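You operate a simulated robot arm through the tools that you are given. There is no shell and no other tool.

Carry out the task below with a simulated robot arm. There is one attempt and no reset: what you move stays moved.

Task
Move plug 9 to the black tray, scrub the steel block clean, then stand the card's seal size on it.
Fine: use the green scrubber and put it back. Set down upright: what you pick out, green scrubber. What is to be rubbed or washed off counts as gone when no trace of it is left.

The check looks at the end state, three seconds after you hand in, the way a careful person would. Anything else that was tipped, shoved, dropped, spilled or broken makes it a failure. A push-on lid holds only when it is set on centred and level and pressed home; a screw cap is set on level and turned clockwise until tight.

Robot
A 7-joint arm with a two-finger parallel gripper, fixed in place. Base frame: the origin is at the foot of the arm, x ahead of it, y to its left, z up. Readings come in m, rad, newtons and seconds.
With the tool pointing down near the work surface it reaches from about 0.3 to 0.68 m from the base axis. Its first joint turns from -1.152 to 1.152 rad. Payload 1.57 kg.
Tool frame: the origin (TCP) lies between the finger pads and is the grasp point; the fingertips stand 0.03 m ahead of it; z points along the fingers, y is the line along which they close. Largest opening 0.11 m; finger width 0.024, thickness 0.012; the body of the gripper, 0.048 by 0.112 m, starts 0.078 m behind the TCP.
Orientation is that of the tool frame in the base frame, as a unit quaternion [w, x, y, z]. With the fingers straight down and closing along the base's y, the tool's x points along the base's -x, its y along +y and its z along -z.

Tools
- The arm moves only by the tool move_arm. Its argument "plan" is text: rows parted by semicolons, each of 6 numbers parted by spaces: the shift along the base's x, y, z in m, then the turn, a rotation vector about the base's x, y, z in rad. In form: x y z ax ay az; .... A call has 1 to 20 rows; each row is the pose to reach, as a shift and turn from the pose commanded when the call began. "fingers" is the finger opening in m, from 0 to 0.11, set as the call begins (left out, the last holds). Rows are played at 5 a second. More than 0.05 m and 0.15 rad between two rows, or a gripper value outside its range, and nothing of the call is played. Where a pose cannot be reached the arm comes as near as it can. A force on the tool above 40 N (or 10 N above the force at the start of the call, whichever is more), or a blocked arm, ends the call early, and 0.2 s more pass. The fingers move at their own pace (about 0.108 m/s each) and stop on an object; they squeeze with about 27 N. The grip force told is the motor's: it shows also when the fingers shut on nothing. Time passes only in rows, and 0.2 s behind the last, so rows that repeat a pose let the fingers close. The reply holds the time, the measured pose of the TCP, the force on the tool along the base axes, the opening and the grip force, in the units named above and with some noise, with the torque about the TCP (base axes, N m) and any sound that the robot's microphone picked up.
- Cameras (640 x 400 px; columns grow to the right, rows downward): "scene" is fixed at [0.1853, -0.4071, 1.4107]; the picture's right is [0.57, -0.82, 0.00], its down [-0.41, -0.28, -0.87] and it looks along [0.71, 0.49, -0.50] (base axes); focal length 316 px, centre (320, 200). "wrist" rides on the gripper at [0.07, 0.016, -0.141] in the tool frame; the picture's right is [-0.23, 0.97, 0.00], its down [-0.86, -0.20, -0.48] and it looks along [-0.47, -0.11, 0.88] (tool axes); focal length 222 px, centre (320, 200). There is no depth. A picture from a camera that has moved, and an enlarged one, comes with that camera's place and axes in the base frame and with its lens.
- grab_frame(camera): a new picture of that camera. It takes no simulated time.
- close_up(camera, box): a new picture of the part [left, top, right, bottom] of that camera's present view, enlarged. It takes no simulated time.
- sign_off(): hands the job in; it is judged then, once.

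Nothing tells you positions but the pictures and the camera data. Unless the task says otherwise, let go and move clear before handing in.

The tools are called after "Request:" by a JSON object that holds its "op" and its "data". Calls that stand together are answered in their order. move_arm: Moves the arm, as the interface text tells. Its arguments: {"type":"object","properties":{"plan":{"type":"string"},"fingers":{"type":"number"}},"required":["plan"]} The other tools are called the same way: grab_frame (camera) takes a picture; close_up (camera, box) takes an enlarged picture of a part of a camera's view; sign_off () hands the job in.

At the start:

```text
time_s: 0.0
ee_pos: [0.4099, 0.0184, 1.2265]
tcp_rot: [0.0, 0.0, 1.0, 0.0]
force: [-1.0, -0.1, 0.0]
ft_torque: [0.0, 0.0, 0.03]
grip_width: 0.11
gripper_force: 0.1
```

scene: 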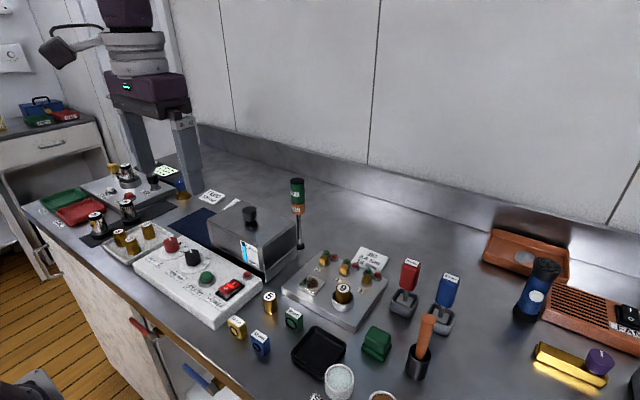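
wrist: 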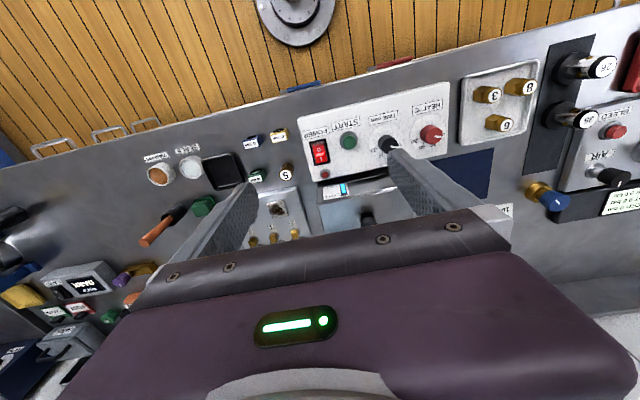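

I see a cluttered bench with the arm up high; I need a closer look at the parts before moving anything. I'll take enlarged pictures of the scene.

Request:
{"op": "close_up", "data": {"camera": "scene", "box": [220, 240, 400, 400]}}

Request:
{"op": "close_up", "data": {"camera": "scene", "box": [280, 230, 480, 355]}}

Request:
{"op": "close_up", "data": {"camera": "scene", "box": [20, 150, 220, 290]}}

Request:
{"op": "close_up", "data": {"camera": "scene", "box": [300, 310, 460, 400]}}

Request:
{"op": "close_up", "data": {"camera": "scene", "box": [460, 220, 640, 400]}}

Request:
{"op": "close_up", "data": {"camera": "wrist", "box": [0, 180, 220, 400]}}

Request:
{"op": "close_up", "data": {"camera": "wrist", "box": [130, 110, 350, 260]}}

```text
2.50 times, centred on (310, 320) of scene
camera zoom: at [0.1853, -0.4071, 1.4107], right [0.57, -0.82, 0.0], down [-0.41, -0.28, -0.87], along [0.71, 0.49, -0.5], focal length 791 px, centre (345, -100)
```

zoom: 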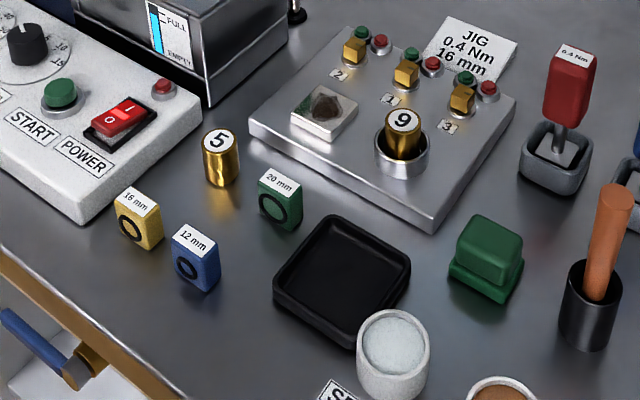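

```text
3.20 times, centred on (380, 292) of scene
camera zoom: at [0.1853, -0.4071, 1.4107], right [0.57, -0.82, 0.0], down [-0.41, -0.28, -0.87], along [0.71, 0.49, -0.5], focal length 1012 px, centre (128, -96)
```

zoom: 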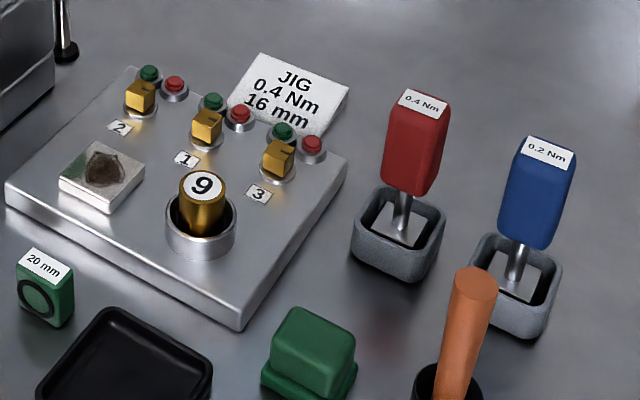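

```text
2.86 times, centred on (120, 220) of scene
camera zoom: at [0.1853, -0.4071, 1.4107], right [0.57, -0.82, 0.0], down [-0.41, -0.28, -0.87], along [0.71, 0.49, -0.5], focal length 904 px, centre (891, 143)
```

zoom: 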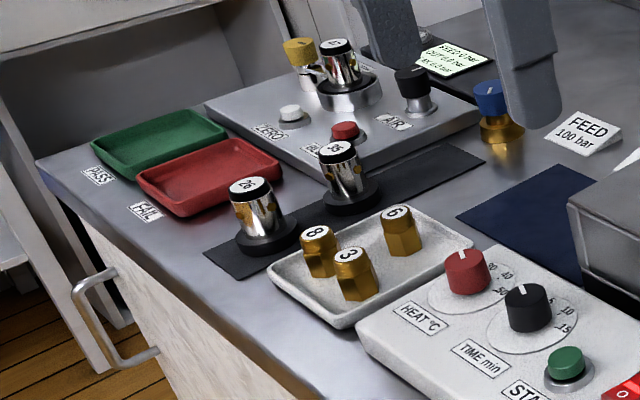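

```text
4.00 times, centred on (380, 355) of scene
camera zoom: at [0.1853, -0.4071, 1.4107], right [0.57, -0.82, 0.0], down [-0.41, -0.28, -0.87], along [0.71, 0.49, -0.5], focal length 1265 px, centre (80, -420)
```

zoom: 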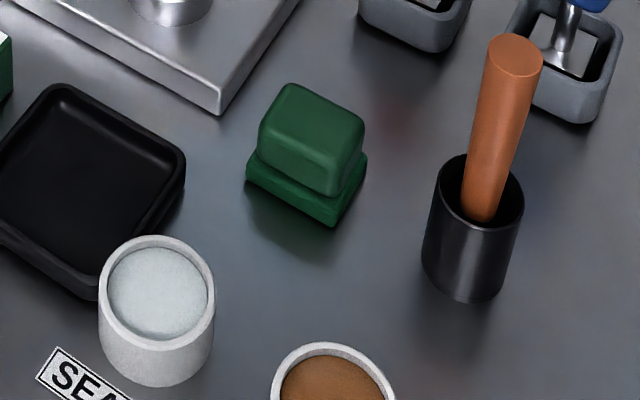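

```text
2.22 times, centred on (550, 310) of scene
camera zoom: at [0.1853, -0.4071, 1.4107], right [0.57, -0.82, 0.0], down [-0.41, -0.28, -0.87], along [0.71, 0.49, -0.5], focal length 703 px, centre (-191, -44)
```

zoom: 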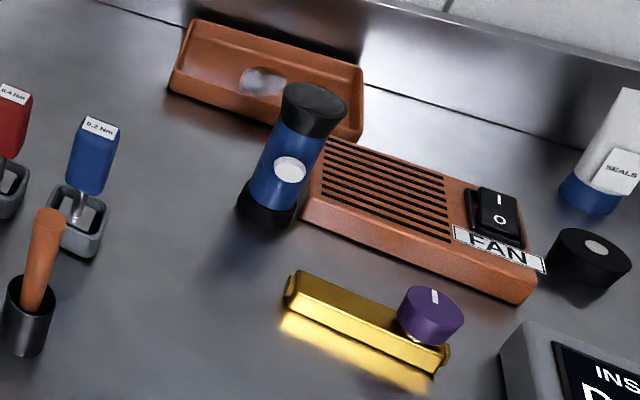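

```text
1.82 times, centred on (110, 290) of wrist
camera zoom: at [0.3392, 0.0359, 1.3665], right [0.23, 0.97, 0.0], down [0.86, -0.2, 0.48], along [0.47, -0.11, -0.88], focal length 404 px, centre (702, 36)
```

zoom: 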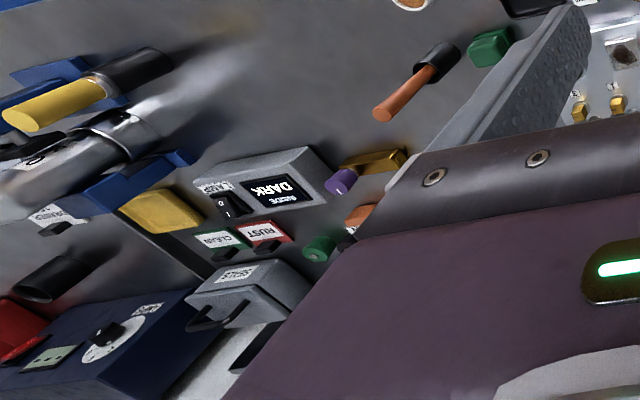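

```text
2.67 times, centred on (240, 185) of wrist
camera zoom: at [0.3392, 0.0359, 1.3665], right [0.23, 0.97, 0.0], down [0.86, -0.2, 0.48], along [0.47, -0.11, -0.88], focal length 592 px, centre (533, 240)
```

zoom: 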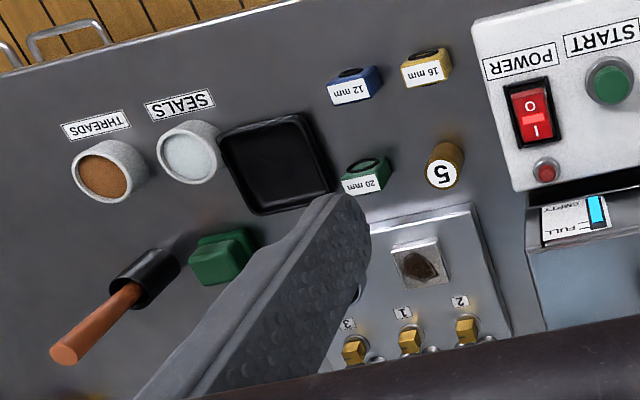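

The card says 16 mm, so the yellow seal box is the one to stand. Plug 9 sits in a steel nest on the jig, and the stained steel block is beside it. The black tray is near (0.47, -0.21) and the bench is at about z 0.90. I'll move high over the jig to measure things with the wrist camera.

Request:
{"op": "move_arm", "data": {"plan": "-0.002 -0.044 0 0 0 0; -0.004 -0.088 0 0 0 0; -0.006 -0.132 0 0 0 0; -0.008 -0.176 0 0 0 0; -0.01 -0.218 0 0 0 0; -0.01 -0.218 0 0 0 0", "fingers": 0.11}}

```text
time_s: 1.4
ee_pos: [0.3981, -0.1992, 1.227]
tcp_rot: [0.0, 0.0, 1.0, 0.0]
force: [-0.8, 0.4, -0.1]
ft_torque: [0.01, 0.0, 0.0]
grip_width: 0.1097
gripper_force: 0.0
```

Request:
{"op": "grab_frame", "data": {"camera": "wrist"}}

Request:
{"op": "grab_frame", "data": {"camera": "scene"}}

Request:
{"op": "close_up", "data": {"camera": "wrist", "box": [200, 0, 520, 200]}}

```text
taken
camera wrist: at [0.3284, -0.1814, 1.3671], right [0.23, 0.97, 0.0], down [0.86, -0.2, 0.48], along [0.47, -0.11, -0.88], focal length 222 px, centre (320, 200)
```

wrist: 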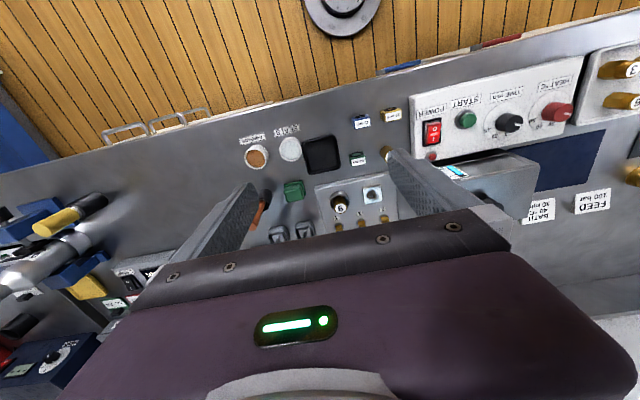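

```text
taken
```

scene: 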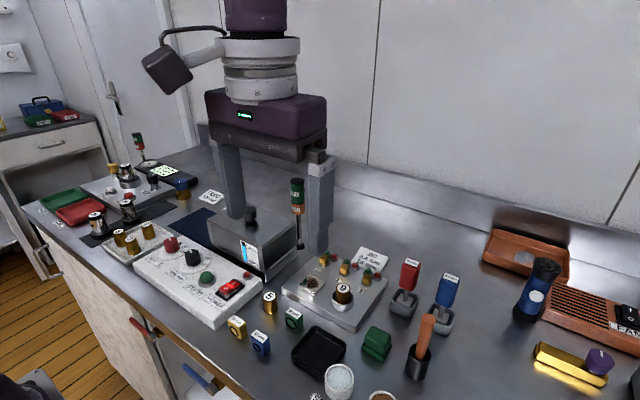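

```text
2.00 times, centred on (360, 100) of wrist
camera zoom: at [0.3284, -0.1814, 1.3671], right [0.23, 0.97, 0.0], down [0.86, -0.2, 0.48], along [0.47, -0.11, -0.88], focal length 444 px, centre (240, 400)
```

zoom: 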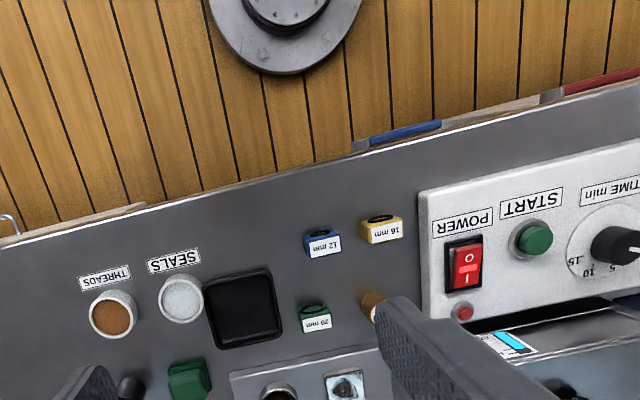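

The wrist camera now looks right over the jig. I'll zoom in on the jig, the small boxes and the scrubber to fix their positions and orientations.

Request:
{"op": "close_up", "data": {"camera": "wrist", "box": [240, 130, 400, 230]}}

Request:
{"op": "close_up", "data": {"camera": "wrist", "box": [300, 90, 420, 165]}}

Request:
{"op": "close_up", "data": {"camera": "scene", "box": [275, 240, 395, 340]}}

Request:
{"op": "close_up", "data": {"camera": "scene", "box": [215, 290, 315, 370]}}

```text
4.00 times, centred on (320, 180) of wrist
camera zoom: at [0.3284, -0.1814, 1.3671], right [0.23, 0.97, 0.0], down [0.86, -0.2, 0.48], along [0.47, -0.11, -0.88], focal length 888 px, centre (320, 280)
```

zoom: 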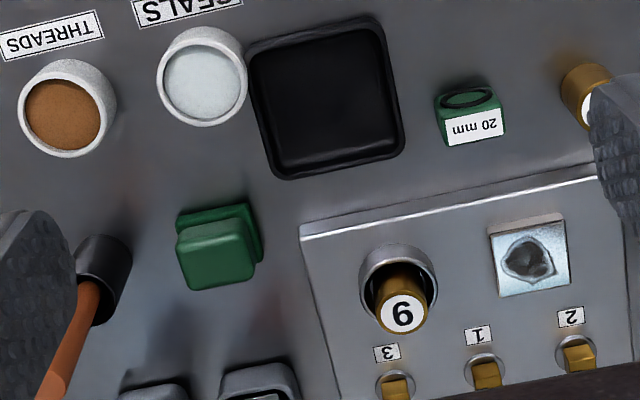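

```text
5.33 times, centred on (360, 128) of wrist
camera zoom: at [0.3284, -0.1814, 1.3671], right [0.23, 0.97, 0.0], down [0.86, -0.2, 0.48], along [0.47, -0.11, -0.88], focal length 1185 px, centre (107, 587)
```

zoom: 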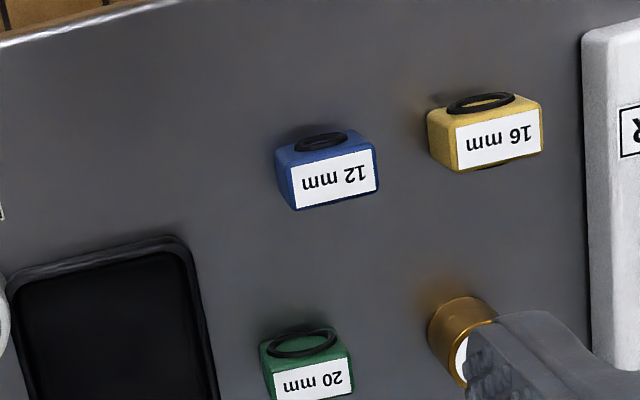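

```text
4.00 times, centred on (335, 290) of scene
camera zoom: at [0.1852, -0.4071, 1.4107], right [0.57, -0.82, 0.0], down [-0.41, -0.28, -0.87], along [0.71, 0.49, -0.5], focal length 1265 px, centre (260, -160)
```

zoom: 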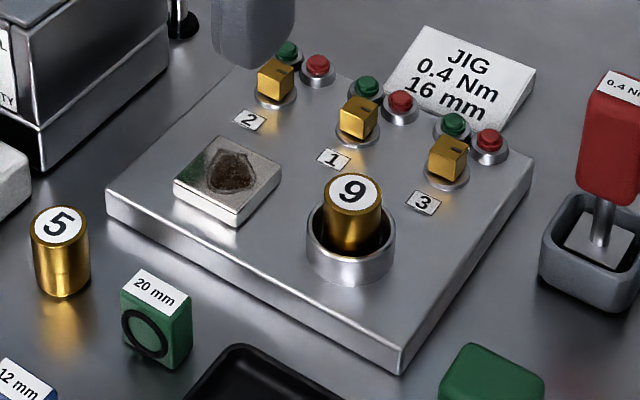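

```text
5.00 times, centred on (265, 330) of scene
camera zoom: at [0.1852, -0.4071, 1.4107], right [0.57, -0.82, 0.0], down [-0.41, -0.28, -0.87], along [0.71, 0.49, -0.5], focal length 1582 px, centre (595, -450)
```

zoom: 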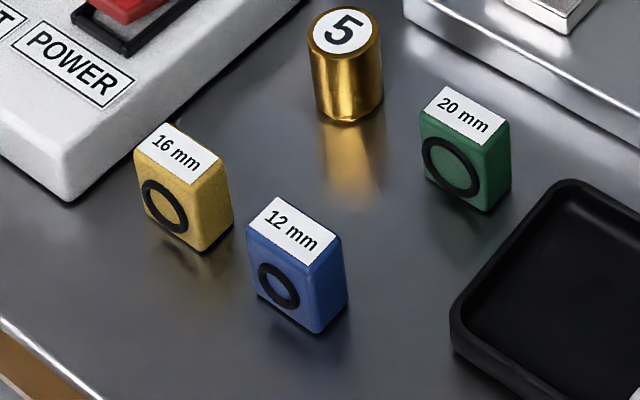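

Positions line up well between the two cameras: plug 9's top is at about (0.571, -0.195, 0.964) and the block top at (0.571, -0.120, 0.931). The scrubber is at (0.534, -0.288), the 16 mm box at (0.418, -0.063), and the bench top is z 0.90. Next I'll hover over plug 9 to check alignment.

Request:
{"op": "move_arm", "data": {"plan": "0.029 0.001 -0.028 0 0 0; 0.058 0.002 -0.056 0 0 0; 0.087 0.003 -0.084 0 0 0; 0.116 0.004 -0.112 0 0 0; 0.145 0.004 -0.14 0 0 0; 0.173 0.004 -0.1665 0 0 0; 0.173 0.004 -0.1665 0 0 0", "fingers": 0.07}}

```text
time_s: 3.0
ee_pos: [0.5727, -0.1978, 1.0588]
tcp_rot: [0.0, 0.001, 1.0, 0.0]
force: [0.5, -0.5, 0.5]
ft_torque: [0.03, 0.03, 0.0]
grip_width: 0.07
gripper_force: 0.1
```

Request:
{"op": "grab_frame", "data": {"camera": "wrist"}}

Request:
{"op": "close_up", "data": {"camera": "wrist", "box": [220, 120, 420, 245]}}

Request:
{"op": "close_up", "data": {"camera": "scene", "box": [260, 190, 460, 340]}}

```text
taken
camera wrist: at [0.5023, -0.1808, 1.1985], right [0.23, 0.97, 0.0], down [0.85, -0.2, 0.48], along [0.47, -0.11, -0.88], focal length 222 px, centre (320, 200)
```

wrist: 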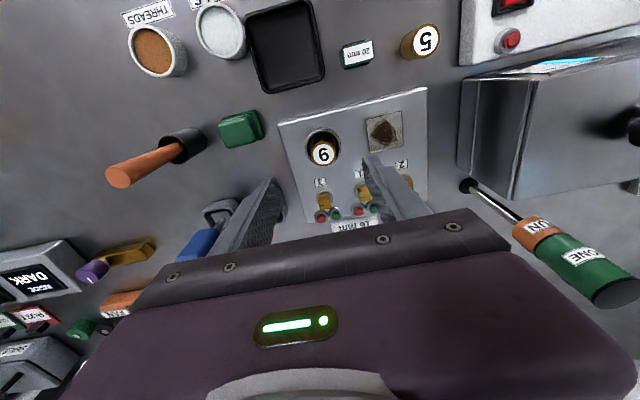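

```text
3.20 times, centred on (320, 182) of wrist
camera zoom: at [0.5023, -0.1808, 1.1985], right [0.23, 0.97, 0.0], down [0.85, -0.2, 0.48], along [0.47, -0.11, -0.88], focal length 711 px, centre (320, 256)
```

zoom: 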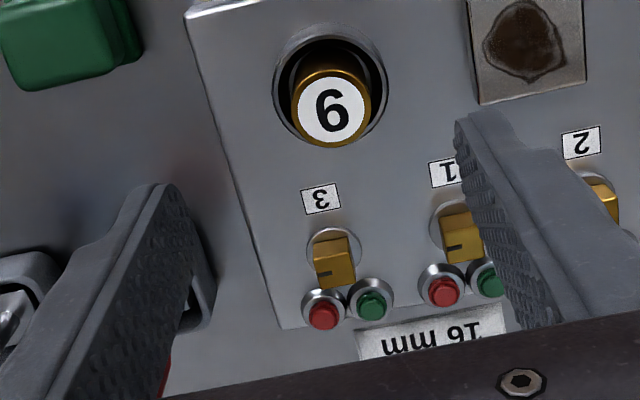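

```text
2.67 times, centred on (360, 265) of scene
camera zoom: at [0.1853, -0.4071, 1.4107], right [0.57, -0.82, 0.0], down [-0.41, -0.28, -0.87], along [0.71, 0.49, -0.5], focal length 844 px, centre (213, 27)
```

zoom: 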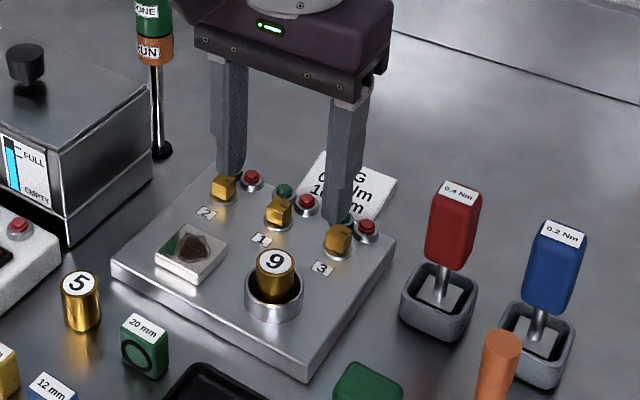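

Plug 9 reads as (0.572, -0.194) with its top at 0.964, and the nest rim is at about 0.935. I'll come down with the fingertips just above the rim, then close.

Request:
{"op": "move_arm", "data": {"plan": "0 0.003 -0.02 0 0 0; 0 0.003 -0.04 0 0 0; 0 0.003 -0.06 0 0 0; 0 0.003 -0.075 0 0 0; 0 0.003 -0.085 0 0 0; 0 0.003 -0.085 0 0 0", "fingers": 0.06}}

```text
time_s: 4.4
ee_pos: [0.5724, -0.1927, 0.9736]
tcp_rot: [0.0, -0.001, 1.0, 0.0]
force: [0.0, 0.9, -1.1]
ft_torque: [-0.02, 0.01, -0.02]
grip_width: 0.0598
gripper_force: 0.2
```

Request:
{"op": "close_up", "data": {"camera": "scene", "box": [280, 230, 400, 340]}}

Request:
{"op": "close_up", "data": {"camera": "wrist", "box": [220, 120, 420, 245]}}

```text
3.64 times, centred on (340, 285) of scene
camera zoom: at [0.1853, -0.4071, 1.4107], right [0.57, -0.82, 0.0], down [-0.41, -0.28, -0.87], along [0.71, 0.49, -0.5], focal length 1150 px, centre (247, -109)
```

zoom: 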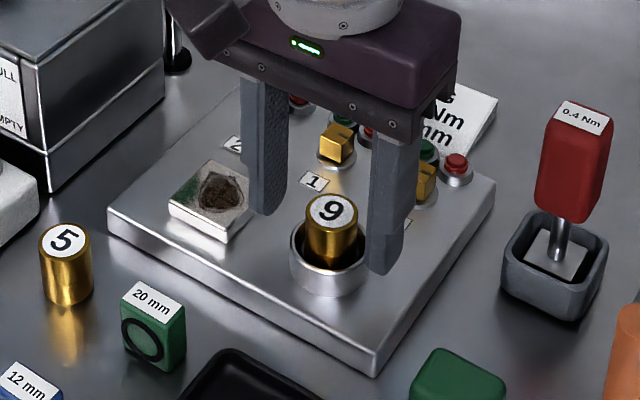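

```text
3.20 times, centred on (320, 182) of wrist
camera zoom: at [0.5015, -0.1747, 1.1148], right [0.23, 0.97, 0.0], down [0.86, -0.2, 0.48], along [0.47, -0.11, -0.88], focal length 711 px, centre (320, 256)
```

zoom: 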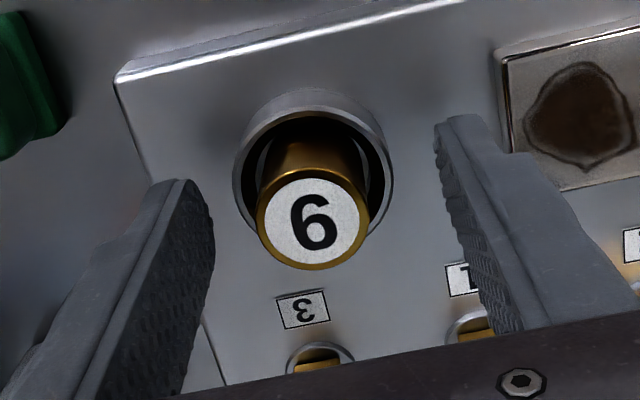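

The fingers straddle plug 9 and sit about 2 mm off-centre in y. I'll nudge over and close.

Request:
{"op": "move_arm", "data": {"plan": "0 -0.002 0 0 0 0; 0 -0.002 0 0 0 0; 0 -0.002 0 0 0 0; 0 -0.002 0 0 0 0", "fingers": 0.02}}

```text
time_s: 5.4
ee_pos: [0.5718, -0.1941, 0.974]
tcp_rot: [0.0, -0.001, 1.0, 0.0]
force: [0.1, 0.7, 2.2]
ft_torque: [0.0, -0.05, 0.0]
grip_width: 0.027
gripper_force: 26.9
```

The grip holds plug 9 at 27 mm. I'll lift straight up and look.

Request:
{"op": "move_arm", "data": {"plan": "0 0 0.012 0 0 0; 0 0 0.03 0 0 0; 0 0 0.05 0 0 0; 0 0 0.07 0 0 0; 0 0 0.07 0 0 0", "fingers": 0.02}}

```text
time_s: 6.6
ee_pos: [0.572, -0.1944, 1.0437]
tcp_rot: [0.0, 0.0, 1.0, 0.0]
force: [0.4, 0.3, -0.2]
ft_torque: [0.04, 0.02, 0.02]
grip_width: 0.0272
gripper_force: 26.6
```

Request:
{"op": "close_up", "data": {"camera": "scene", "box": [280, 230, 400, 340]}}

Request:
{"op": "grab_frame", "data": {"camera": "wrist"}}

```text
3.64 times, centred on (340, 285) of scene
camera zoom: at [0.1853, -0.4071, 1.4107], right [0.57, -0.82, 0.0], down [-0.41, -0.28, -0.87], along [0.71, 0.49, -0.5], focal length 1150 px, centre (247, -109)
```

zoom: 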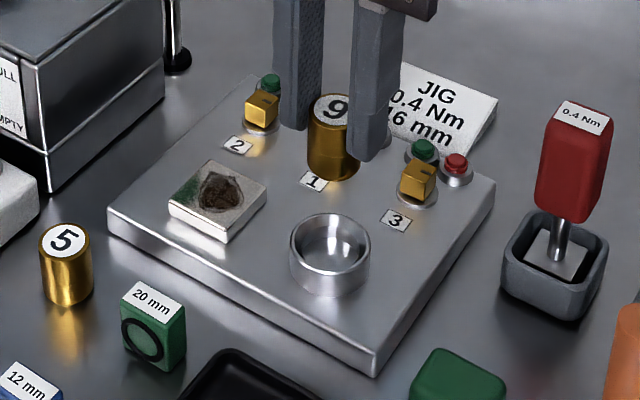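

```text
taken
camera wrist: at [0.5018, -0.1771, 1.1846], right [0.23, 0.97, 0.0], down [0.86, -0.2, 0.48], along [0.47, -0.11, -0.88], focal length 222 px, centre (320, 200)
```

wrist: 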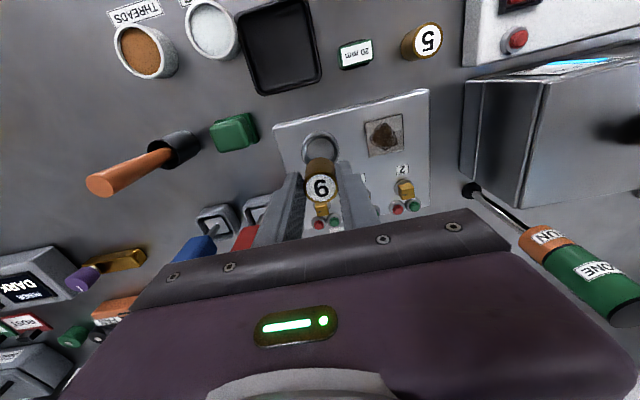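

Plug 9 is up and upright. I'll carry it over to the black tray and check the position before lowering.

Request:
{"op": "move_arm", "data": {"plan": "-0.027 -0.004 0 0 0 0; -0.054 -0.007 0 0 0 0; -0.08 -0.01 0 0 0 0; -0.105 -0.014 0 0 0 0; -0.105 -0.014 0 0 0 0; -0.105 -0.014 0 0 0 0", "fingers": 0.02}}

```text
time_s: 8.0
ee_pos: [0.4679, -0.2063, 1.0434]
tcp_rot: [0.001, 0.001, 1.0, 0.001]
force: [-0.1, 0.2, -1.3]
ft_torque: [0.03, 0.05, 0.04]
grip_width: 0.0267
gripper_force: 26.4
```

Request:
{"op": "close_up", "data": {"camera": "wrist", "box": [220, 80, 420, 205]}}

Request:
{"op": "close_up", "data": {"camera": "scene", "box": [270, 270, 400, 380]}}

```text
3.20 times, centred on (320, 142) of wrist
camera zoom: at [0.3983, -0.1892, 1.1844], right [0.23, 0.97, 0.0], down [0.86, -0.2, 0.48], along [0.47, -0.11, -0.88], focal length 711 px, centre (320, 384)
```

zoom: 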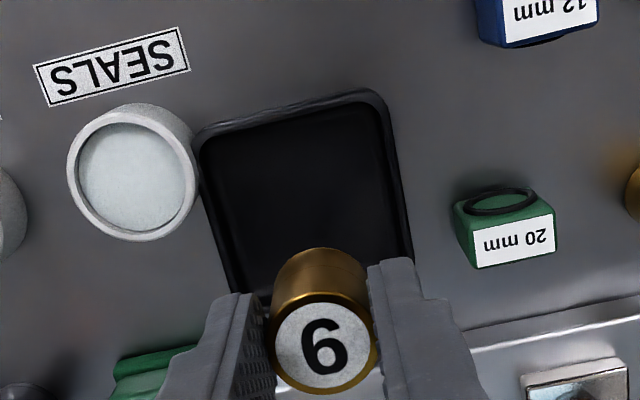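

```text
3.64 times, centred on (335, 325) of scene
camera zoom: at [0.1853, -0.4071, 1.4107], right [0.57, -0.82, 0.0], down [-0.41, -0.28, -0.87], along [0.71, 0.49, -0.5], focal length 1150 px, centre (266, -254)
```

zoom: 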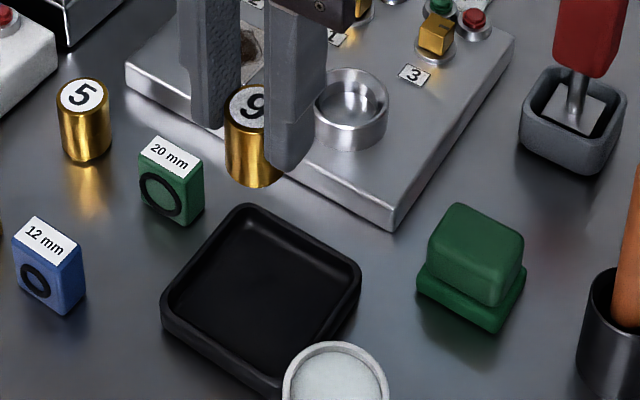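

The tray spans about x 0.432–0.496 and y -0.246 to -0.174, and the held plug is almost centred over it. I'll lower most of the way and then feel for the floor.

Request:
{"op": "move_arm", "data": {"plan": "-0.002 -0.003 -0.015 0 0 0; -0.002 -0.003 -0.035 0 0 0; -0.002 -0.003 -0.055 0 0 0; -0.002 -0.003 -0.07 0 0 0; -0.002 -0.003 -0.079 0 0 0; -0.002 -0.003 -0.079 0 0 0", "fingers": 0.02}}

```text
time_s: 9.4
ee_pos: [0.4654, -0.2121, 0.9657]
tcp_rot: [0.0, -0.001, 1.0, 0.0]
force: [0.2, -0.6, -1.0]
ft_torque: [0.01, 0.01, 0.03]
grip_width: 0.027
gripper_force: 26.7
```

Request:
{"op": "move_arm", "data": {"plan": "0 0.001 -0.002 0 0 0; 0 0.001 -0.004 0 0 0; 0 0.001 -0.004 0 0 0", "fingers": 0.02}}

Request:
{"op": "close_up", "data": {"camera": "scene", "box": [270, 270, 400, 380]}}

Request:
{"op": "close_up", "data": {"camera": "wrist", "box": [220, 80, 420, 205]}}

```text
time_s: 10.2
ee_pos: [0.4651, -0.2107, 0.9614]
tcp_rot: [-0.001, 0.0, 1.0, -0.001]
force: [1.2, 0.2, -1.7]
ft_torque: [-0.03, -0.03, -0.01]
grip_width: 0.0268
gripper_force: 26.6
```

```text
3.64 times, centred on (335, 325) of scene
camera zoom: at [0.1853, -0.4071, 1.4107], right [0.57, -0.82, 0.0], down [-0.41, -0.28, -0.87], along [0.71, 0.49, -0.5], focal length 1150 px, centre (266, -254)
```

zoom: 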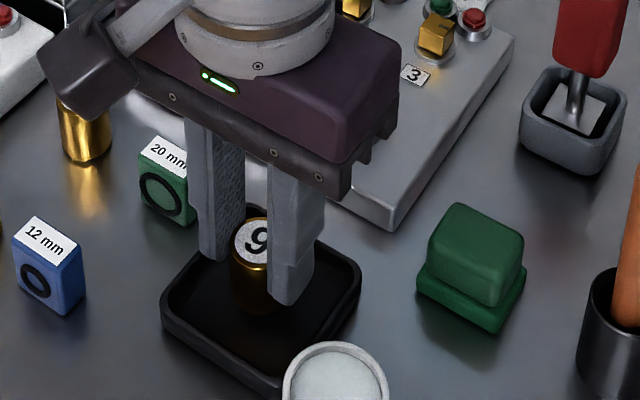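

```text
3.20 times, centred on (320, 142) of wrist
camera zoom: at [0.3951, -0.1931, 1.1022], right [0.23, 0.97, 0.0], down [0.86, -0.2, 0.48], along [0.47, -0.11, -0.88], focal length 711 px, centre (320, 384)
```

zoom: 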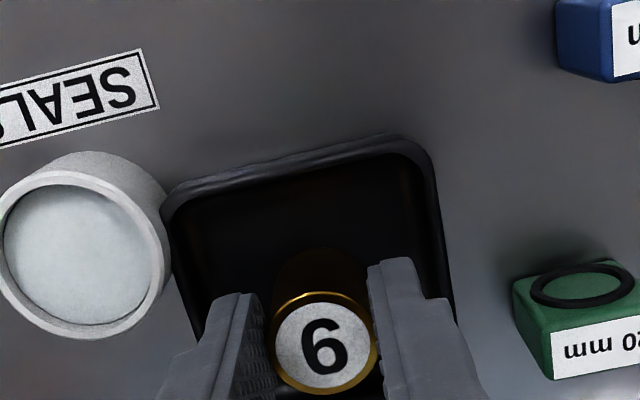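

The plug is just above the tray floor. I'll ease down millimetre by millimetre.

Request:
{"op": "move_arm", "data": {"plan": "0 0 -0.001 0 0 0; 0 0 -0.002 0 0 0; 0 0 -0.002 0 0 0", "fingers": 0.02}}

```text
time_s: 11.0
ee_pos: [0.466, -0.21, 0.9593]
tcp_rot: [0.0, 0.0, 1.0, 0.0]
force: [-0.9, -0.2, -1.0]
ft_torque: [0.0, -0.03, -0.03]
grip_width: 0.0268
gripper_force: 27.1
```

Request:
{"op": "move_arm", "data": {"plan": "0 0 -0.001 0 0 0; 0 0 -0.002 0 0 0; 0 0 -0.002 0 0 0", "fingers": 0.02}}

```text
time_s: 11.8
ee_pos: [0.4648, -0.2116, 0.9574]
tcp_rot: [0.0, 0.0, 1.0, -0.001]
force: [-0.1, -0.2, -0.8]
ft_torque: [-0.01, 0.02, 0.03]
grip_width: 0.0267
gripper_force: 27.2
```

Request:
{"op": "move_arm", "data": {"plan": "0 0 -0.001 0 0 0; 0 0 -0.001 0 0 0", "fingers": 0.02}}

```text
time_s: 12.4
ee_pos: [0.4655, -0.2104, 0.9567]
tcp_rot: [-0.001, 0.001, 1.0, -0.001]
force: [-0.6, -0.3, -1.3]
ft_torque: [-0.03, 0.02, -0.01]
grip_width: 0.0266
gripper_force: 27.2
```

Request:
{"op": "move_arm", "data": {"plan": "0 0 -0.001 0 0 0; 0 0 -0.001 0 0 0", "fingers": 0.02}}

Request:
{"op": "close_up", "data": {"camera": "scene", "box": [300, 310, 370, 380]}}

```text
time_s: 13.0
ee_pos: [0.4661, -0.2112, 0.9549]
tcp_rot: [0.0, 0.0, 1.0, 0.0]
force: [-0.4, 1.6, 3.9]
ft_torque: [0.07, 0.06, 0.01]
grip_width: 0.027
gripper_force: 27.5
```

```text
5.71 times, centred on (335, 345) of scene
camera zoom: at [0.1852, -0.407, 1.4107], right [0.57, -0.82, 0.0], down [-0.41, -0.28, -0.87], along [0.71, 0.49, -0.5], focal length 1808 px, centre (234, -629)
```

zoom: 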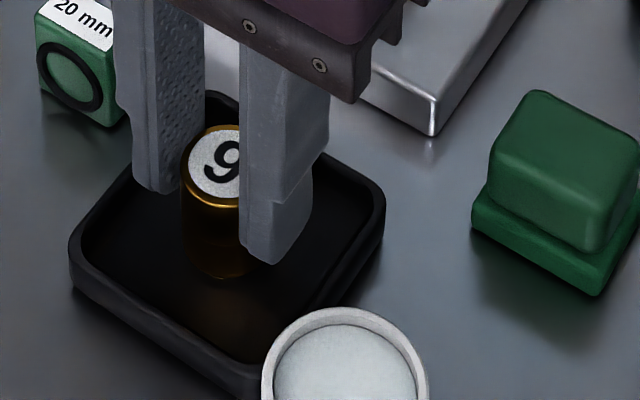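

A 4 N push shows the plug resting on the tray floor. I'll open a little to release it.

Request:
{"op": "move_arm", "data": {"plan": "0 0 0 0 0 0; 0 0 0 0 0 0; 0 0 0 0 0 0", "fingers": 0.042}}

Request:
{"op": "close_up", "data": {"camera": "scene", "box": [300, 310, 370, 380]}}

```text
time_s: 13.8
ee_pos: [0.4659, -0.2117, 0.9558]
tcp_rot: [0.0, 0.0, 1.0, 0.001]
force: [-0.7, 0.6, 0.2]
ft_torque: [-0.01, -0.01, 0.02]
grip_width: 0.0423
gripper_force: 0.0
```

```text
5.71 times, centred on (335, 345) of scene
camera zoom: at [0.1853, -0.4071, 1.4107], right [0.57, -0.82, 0.0], down [-0.41, -0.28, -0.87], along [0.71, 0.49, -0.5], focal length 1808 px, centre (234, -629)
```

zoom: 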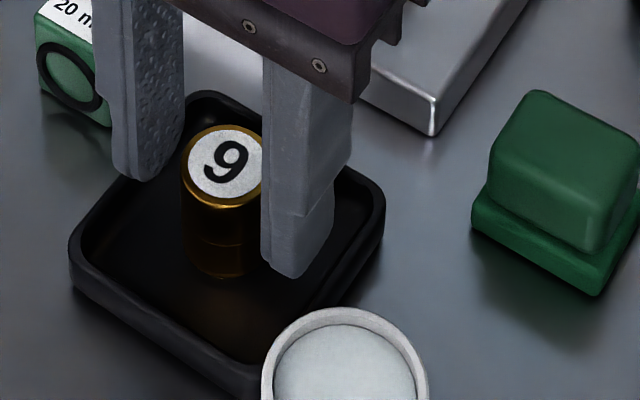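

Plug 9 stands upright in the tray. I'll rise straight up, then head toward the scrubber while turning the gripper -90° so it closes along x, which keeps its body clear of the orange rod.

Request:
{"op": "move_arm", "data": {"plan": "0 0 0.02 0 0 0; 0 0 0.05 0 0 0; 0 0 0.08 0 0 0; 0 0 0.11 0 0 0; 0 0 0.11 0 0 0", "fingers": 0.042}}

Request:
{"op": "grab_frame", "data": {"camera": "scene"}}

```text
time_s: 15.0
ee_pos: [0.468, -0.2092, 1.0668]
tcp_rot: [0.0, 0.0, 1.0, 0.001]
force: [-0.3, -0.4, -0.4]
ft_torque: [-0.03, -0.02, 0.0]
grip_width: 0.0419
gripper_force: 0.1
```

```text
taken
```

scene: 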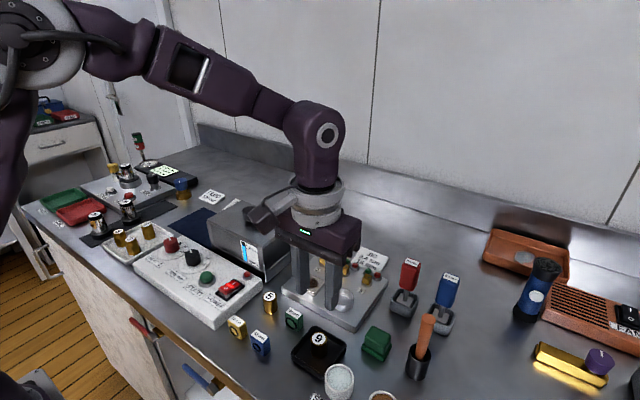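

Plug 9 is standing in the tray. Now I'll move and turn toward the scrubber at height.

Request:
{"op": "move_arm", "data": {"plan": "0.006 -0.007 0 0 0 -0.1428; 0.0125 -0.014 0 0 0 -0.2856; 0.019 -0.021 0 0 0 -0.4284; 0.025 -0.028 0 0 0 -0.5712; 0.031 -0.035 0 0 0 -0.714; 0.037 -0.042 0 0 0 -0.8568; 0.044 -0.049 0 0 0 -0.9996; 0.05 -0.056 0 0 0 -1.1424; 0.056 -0.063 0 0 0 -1.2852; 0.062 -0.07 0 0 0 -1.428; 0.0685 -0.077 0 0 0 -1.5708; 0.0685 -0.077 0 0 0 -1.5708; 0.0685 -0.077 0 0 0 -1.5708", "fingers": 0.07}}

Request:
{"op": "grab_frame", "data": {"camera": "wrist"}}

Request:
{"op": "grab_frame", "data": {"camera": "scene"}}

```text
time_s: 17.8
ee_pos: [0.5343, -0.2876, 1.0669]
tcp_rot: [0.0, 0.708, 0.707, 0.0]
force: [0.1, 0.2, -0.9]
ft_torque: [-0.05, 0.01, -0.01]
grip_width: 0.0697
gripper_force: 0.2
```

```text
taken
camera wrist: at [0.5502, -0.2169, 1.2071], right [0.97, -0.23, 0.0], down [-0.2, -0.85, 0.48], along [-0.11, -0.47, -0.88], focal length 222 px, centre (320, 200)
```

wrist: 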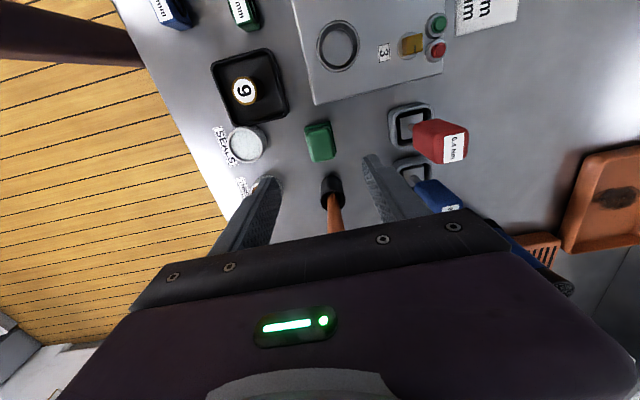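

```text
taken
```

scene: 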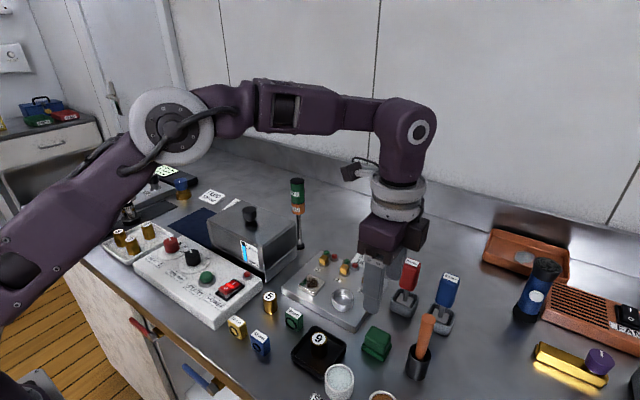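

The turn worked and the gripper is over the scrubber. I'll zoom in to measure it and record where it stands.

Request:
{"op": "close_up", "data": {"camera": "wrist", "box": [260, 90, 380, 190]}}

Request:
{"op": "close_up", "data": {"camera": "scene", "box": [345, 310, 445, 390]}}

```text
4.00 times, centred on (320, 140) of wrist
camera zoom: at [0.5502, -0.2169, 1.2071], right [0.97, -0.23, 0.0], down [-0.2, -0.85, 0.48], along [-0.11, -0.47, -0.88], focal length 888 px, centre (320, 440)
```

zoom: 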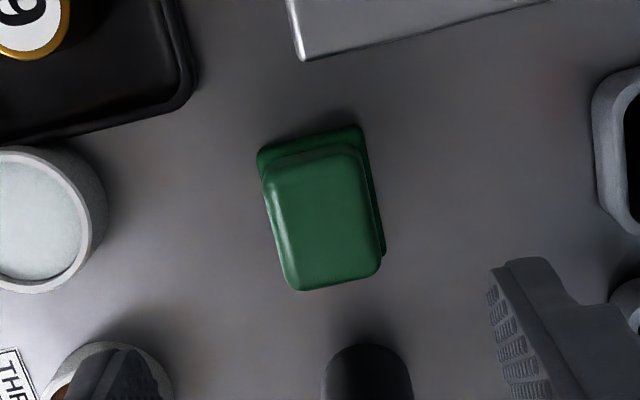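

```text
5.00 times, centred on (395, 350) of scene
camera zoom: at [0.1853, -0.4071, 1.4107], right [0.57, -0.82, 0.0], down [-0.41, -0.28, -0.87], along [0.71, 0.49, -0.5], focal length 1582 px, centre (-55, -550)
```

zoom: 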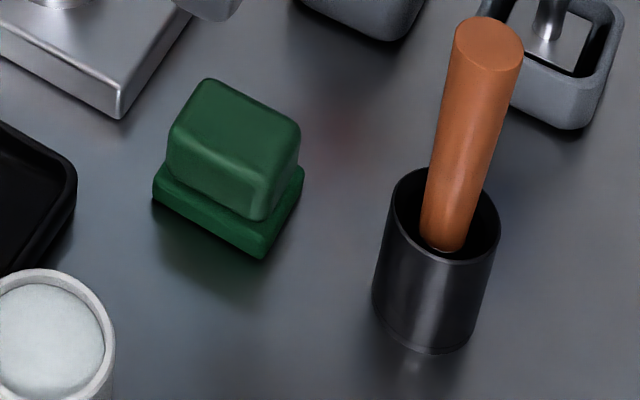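

The scrubber sits square to the base axes, centred at about (0.535, -0.287). Its base is about 34×43 mm and its handle about 29×37 mm with the top at 0.933. I'll descend with the fingertips around the handle.

Request:
{"op": "move_arm", "data": {"plan": "0 0 -0.025 0 0 -1.5708; 0 0 -0.05 0 0 -1.5708; 0 0 -0.075 0 0 -1.5708; 0 0 -0.095 0 0 -1.5708; 0 0 -0.108 0 0 -1.5708; 0 0 -0.108 0 0 -1.5708", "fingers": 0.055}}

```text
refused: row 1 steps farther than a row can; nothing moved
```

The turn is counted from the current pose, so I'll send it with zero turn.

Request:
{"op": "move_arm", "data": {"plan": "0 0 -0.025 0 0 0; 0 0 -0.05 0 0 0; 0 0 -0.075 0 0 0; 0 0 -0.095 0 0 0; 0 0 -0.108 0 0 0; 0 0 -0.108 0 0 0", "fingers": 0.055}}

Request:
{"op": "close_up", "data": {"camera": "wrist", "box": [240, 120, 400, 230]}}

Request:
{"op": "close_up", "data": {"camera": "scene", "box": [330, 290, 450, 390]}}

```text
time_s: 19.2
ee_pos: [0.5351, -0.2868, 0.9589]
tcp_rot: [0.0, 0.707, 0.707, -0.001]
force: [-0.1, -0.3, -0.7]
ft_torque: [0.02, -0.01, 0.03]
grip_width: 0.0549
gripper_force: 0.0
```

```text
3.64 times, centred on (320, 175) of wrist
camera zoom: at [0.5512, -0.2153, 1.0994], right [0.97, -0.23, 0.0], down [-0.2, -0.86, 0.48], along [-0.11, -0.47, -0.88], focal length 808 px, centre (320, 291)
```

zoom: 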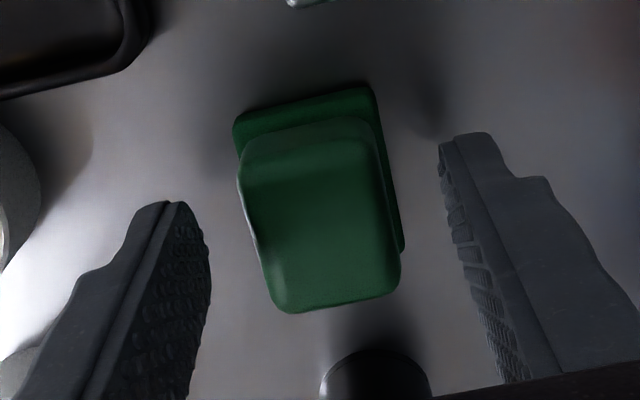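

```text
4.00 times, centred on (390, 340) of scene
camera zoom: at [0.1853, -0.4071, 1.4107], right [0.57, -0.82, 0.0], down [-0.41, -0.28, -0.87], along [0.71, 0.49, -0.5], focal length 1265 px, centre (40, -360)
```

zoom: 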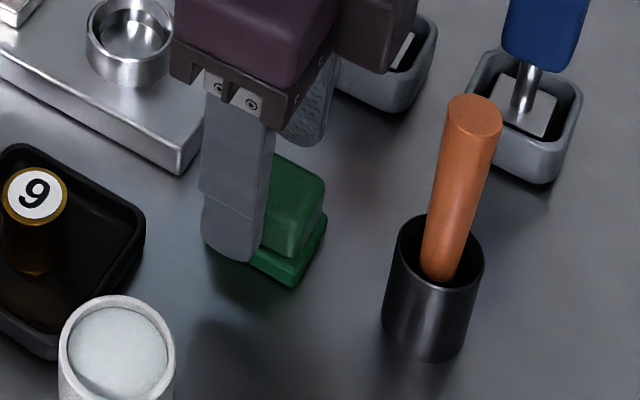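

The handle is centred between the fingers. I'll lower another centimetre and close on it.

Request:
{"op": "move_arm", "data": {"plan": "0 -0.001 -0.005 0 0 0; 0 -0.001 -0.0105 0 0 0; 0 -0.001 -0.0105 0 0 0", "fingers": 0.055}}

Request:
{"op": "close_up", "data": {"camera": "scene", "box": [350, 310, 420, 380]}}

Request:
{"op": "close_up", "data": {"camera": "wrist", "box": [240, 120, 400, 230]}}

```text
time_s: 20.0
ee_pos: [0.5332, -0.2884, 0.9483]
tcp_rot: [0.0, 0.707, 0.707, 0.0]
force: [-0.1, 0.4, -1.0]
ft_torque: [-0.01, -0.01, -0.02]
grip_width: 0.0551
gripper_force: 0.2
```

```text
5.71 times, centred on (385, 345) of scene
camera zoom: at [0.1853, -0.4071, 1.4107], right [0.57, -0.82, 0.0], down [-0.41, -0.28, -0.87], along [0.71, 0.49, -0.5], focal length 1808 px, centre (-51, -629)
```

zoom: 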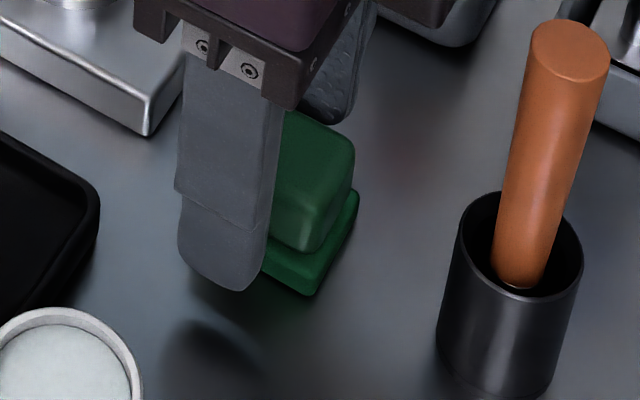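

```text
3.64 times, centred on (320, 175) of wrist
camera zoom: at [0.5496, -0.2169, 1.0885], right [0.97, -0.23, 0.0], down [-0.2, -0.86, 0.48], along [-0.11, -0.47, -0.88], focal length 808 px, centre (320, 291)
```

zoom: 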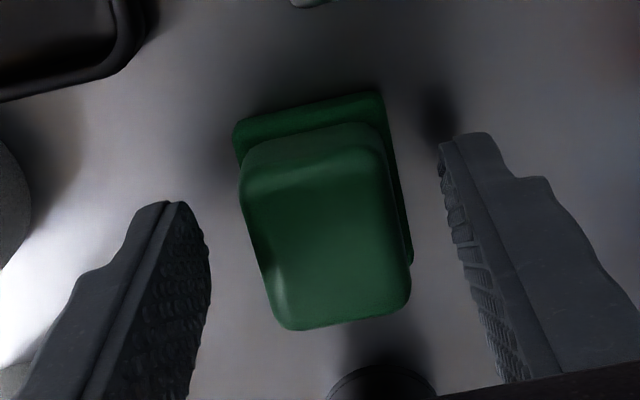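

The fingertips are very near the top of the scrubber's base flange. I'll raise 2 mm so only the handle is gripped, then close.

Request:
{"op": "move_arm", "data": {"plan": "0.001 0.001 0.002 0 0 0; 0.001 0.001 0.002 0 0 0", "fingers": 0.055}}

Request:
{"op": "move_arm", "data": {"plan": "0 0 0 0 0 0; 0 0 0 0 0 0; 0 0 0 0 0 0; 0 0 0 0 0 0", "fingers": 0.02}}

Request:
{"op": "close_up", "data": {"camera": "scene", "box": [350, 310, 420, 380]}}

Request:
{"op": "close_up", "data": {"camera": "wrist", "box": [240, 120, 400, 230]}}

```text
time_s: 20.6
ee_pos: [0.5345, -0.2875, 0.9493]
tcp_rot: [0.001, 0.707, 0.707, 0.0]
force: [0.4, 0.7, -0.1]
ft_torque: [-0.01, 0.03, 0.03]
grip_width: 0.0549
gripper_force: 0.0
```

```text
time_s: 21.6
ee_pos: [0.5342, -0.2863, 0.9495]
tcp_rot: [0.0, 0.707, 0.707, 0.0]
force: [0.6, 0.1, 0.2]
ft_torque: [0.03, 0.04, -0.05]
grip_width: 0.031
gripper_force: 27.4
```

```text
5.71 times, centred on (385, 345) of scene
camera zoom: at [0.1853, -0.4071, 1.4107], right [0.57, -0.82, 0.0], down [-0.41, -0.28, -0.87], along [0.71, 0.49, -0.5], focal length 1808 px, centre (-51, -629)
```

zoom: 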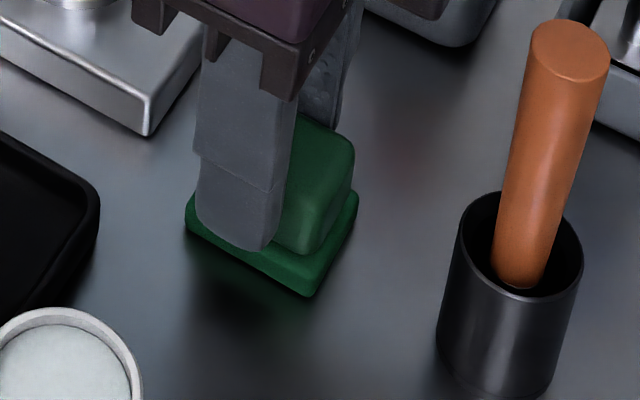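

```text
3.64 times, centred on (320, 175) of wrist
camera zoom: at [0.5503, -0.2158, 1.0902], right [0.97, -0.23, 0.0], down [-0.2, -0.86, 0.48], along [-0.11, -0.47, -0.88], focal length 808 px, centre (320, 291)
```

zoom: 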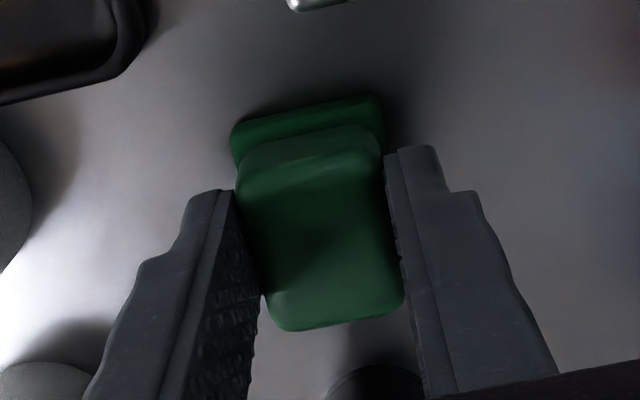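

The handle is gripped at 31 mm. I'll lift 6 cm and carry it over toward the block, remembering this exact pose for putting it back.

Request:
{"op": "move_arm", "data": {"plan": "0 0 0.015 0 0 0; 0 0 0.035 0 0 0; 0 0 0.06 0 0 0; 0.009 0.042 0.06 0 0 0; 0.018 0.084 0.06 0 0 0; 0.027 0.126 0.06 0 0 0; 0.036 0.167 0.06 0 0 0; 0.036 0.167 0.06 0 0 0; 0.036 0.167 0.06 0 0 0", "fingers": 0.02}}

Request:
{"op": "grab_frame", "data": {"camera": "wrist"}}

Request:
{"op": "close_up", "data": {"camera": "scene", "box": [260, 210, 400, 330]}}

```text
time_s: 23.6
ee_pos: [0.5718, -0.1205, 1.0096]
tcp_rot: [0.0, 0.708, 0.706, 0.0]
force: [-0.2, 0.4, -0.4]
ft_torque: [-0.01, -0.02, 0.0]
grip_width: 0.0309
gripper_force: 26.7
```

```text
taken
camera wrist: at [0.5878, -0.0494, 1.1509], right [0.97, -0.23, 0.0], down [-0.2, -0.86, 0.48], along [-0.11, -0.47, -0.88], focal length 222 px, centre (320, 200)
```

wrist: 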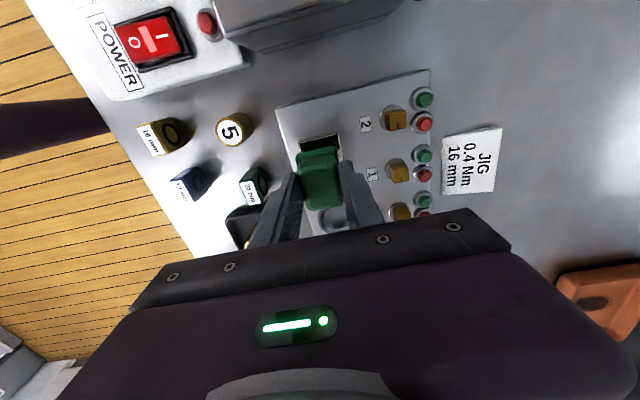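

```text
3.33 times, centred on (330, 270) of scene
camera zoom: at [0.1853, -0.4071, 1.4107], right [0.57, -0.82, 0.0], down [-0.41, -0.28, -0.87], along [0.71, 0.49, -0.5], focal length 1054 px, centre (287, -33)
```

zoom: 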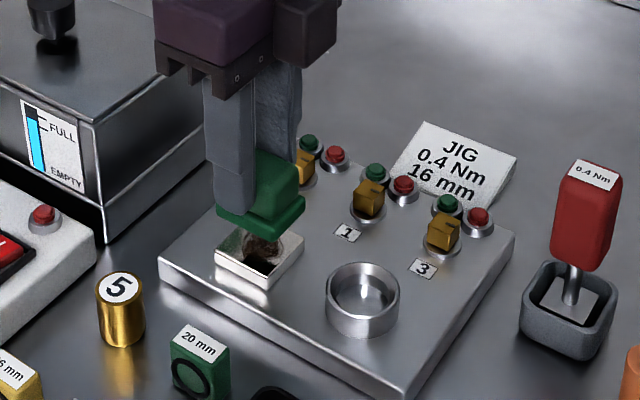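

The scrubber is poised over the steel block. I'll lower it until I feel contact.

Request:
{"op": "move_arm", "data": {"plan": "0 0 -0.012 0 0 0; 0 0 -0.022 0 0 0; 0 0 -0.027 0 0 0; 0 0 -0.028 0 0 0; 0 0 -0.028 0 0 0", "fingers": 0.02}}

Request:
{"op": "close_up", "data": {"camera": "scene", "box": [280, 240, 360, 310]}}

```text
time_s: 24.8
ee_pos: [0.5701, -0.1191, 0.9804]
tcp_rot: [0.0, 0.707, 0.707, 0.0]
force: [-0.6, 1.0, 13.7]
ft_torque: [0.04, 0.07, -0.04]
grip_width: 0.0311
gripper_force: 26.4
```

```text
5.71 times, centred on (320, 275) of scene
camera zoom: at [0.185, -0.407, 1.4108], right [0.57, -0.82, 0.0], down [-0.41, -0.28, -0.87], along [0.71, 0.49, -0.5], focal length 1808 px, centre (320, -229)
```

zoom: 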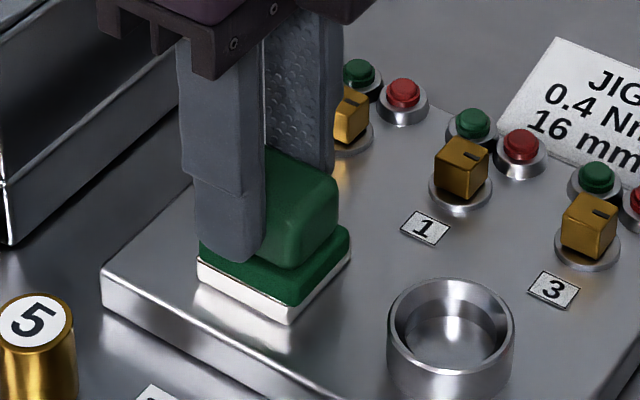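

Contact came with about 14 N. I'll ease off slightly and do gentle rubbing strokes in x and y, then check that the block stays put.

Request:
{"op": "move_arm", "data": {"plan": "0 0 0.0008 0 0 0; 0.004 0 0.0008 0 0 0; 0.008 0 0.0008 0 0 0; 0.004 0 0.0008 0 0 0; 0 0 0.0008 0 0 0; -0.004 0 0.0008 0 0 0; -0.008 0 0.0008 0 0 0; -0.004 0 0.0008 0 0 0; 0 0 0.0008 0 0 0", "fingers": 0.02}}

Request:
{"op": "close_up", "data": {"camera": "scene", "box": [280, 240, 360, 310]}}

```text
time_s: 26.8
ee_pos: [0.5699, -0.1217, 0.9795]
tcp_rot: [-0.001, 0.707, 0.707, -0.001]
force: [-4.8, -1.5, 11.3]
ft_torque: [-0.04, 0.13, 0.0]
grip_width: 0.0308
gripper_force: 27.1
```

```text
5.71 times, centred on (320, 275) of scene
camera zoom: at [0.1849, -0.4071, 1.4108], right [0.57, -0.82, 0.0], down [-0.41, -0.28, -0.87], along [0.71, 0.49, -0.5], focal length 1808 px, centre (320, -229)
```

zoom: 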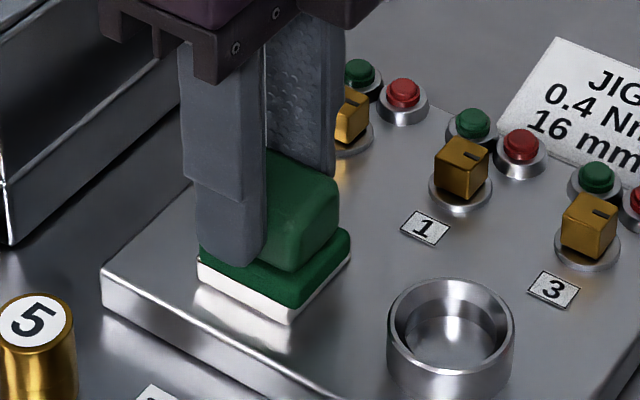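

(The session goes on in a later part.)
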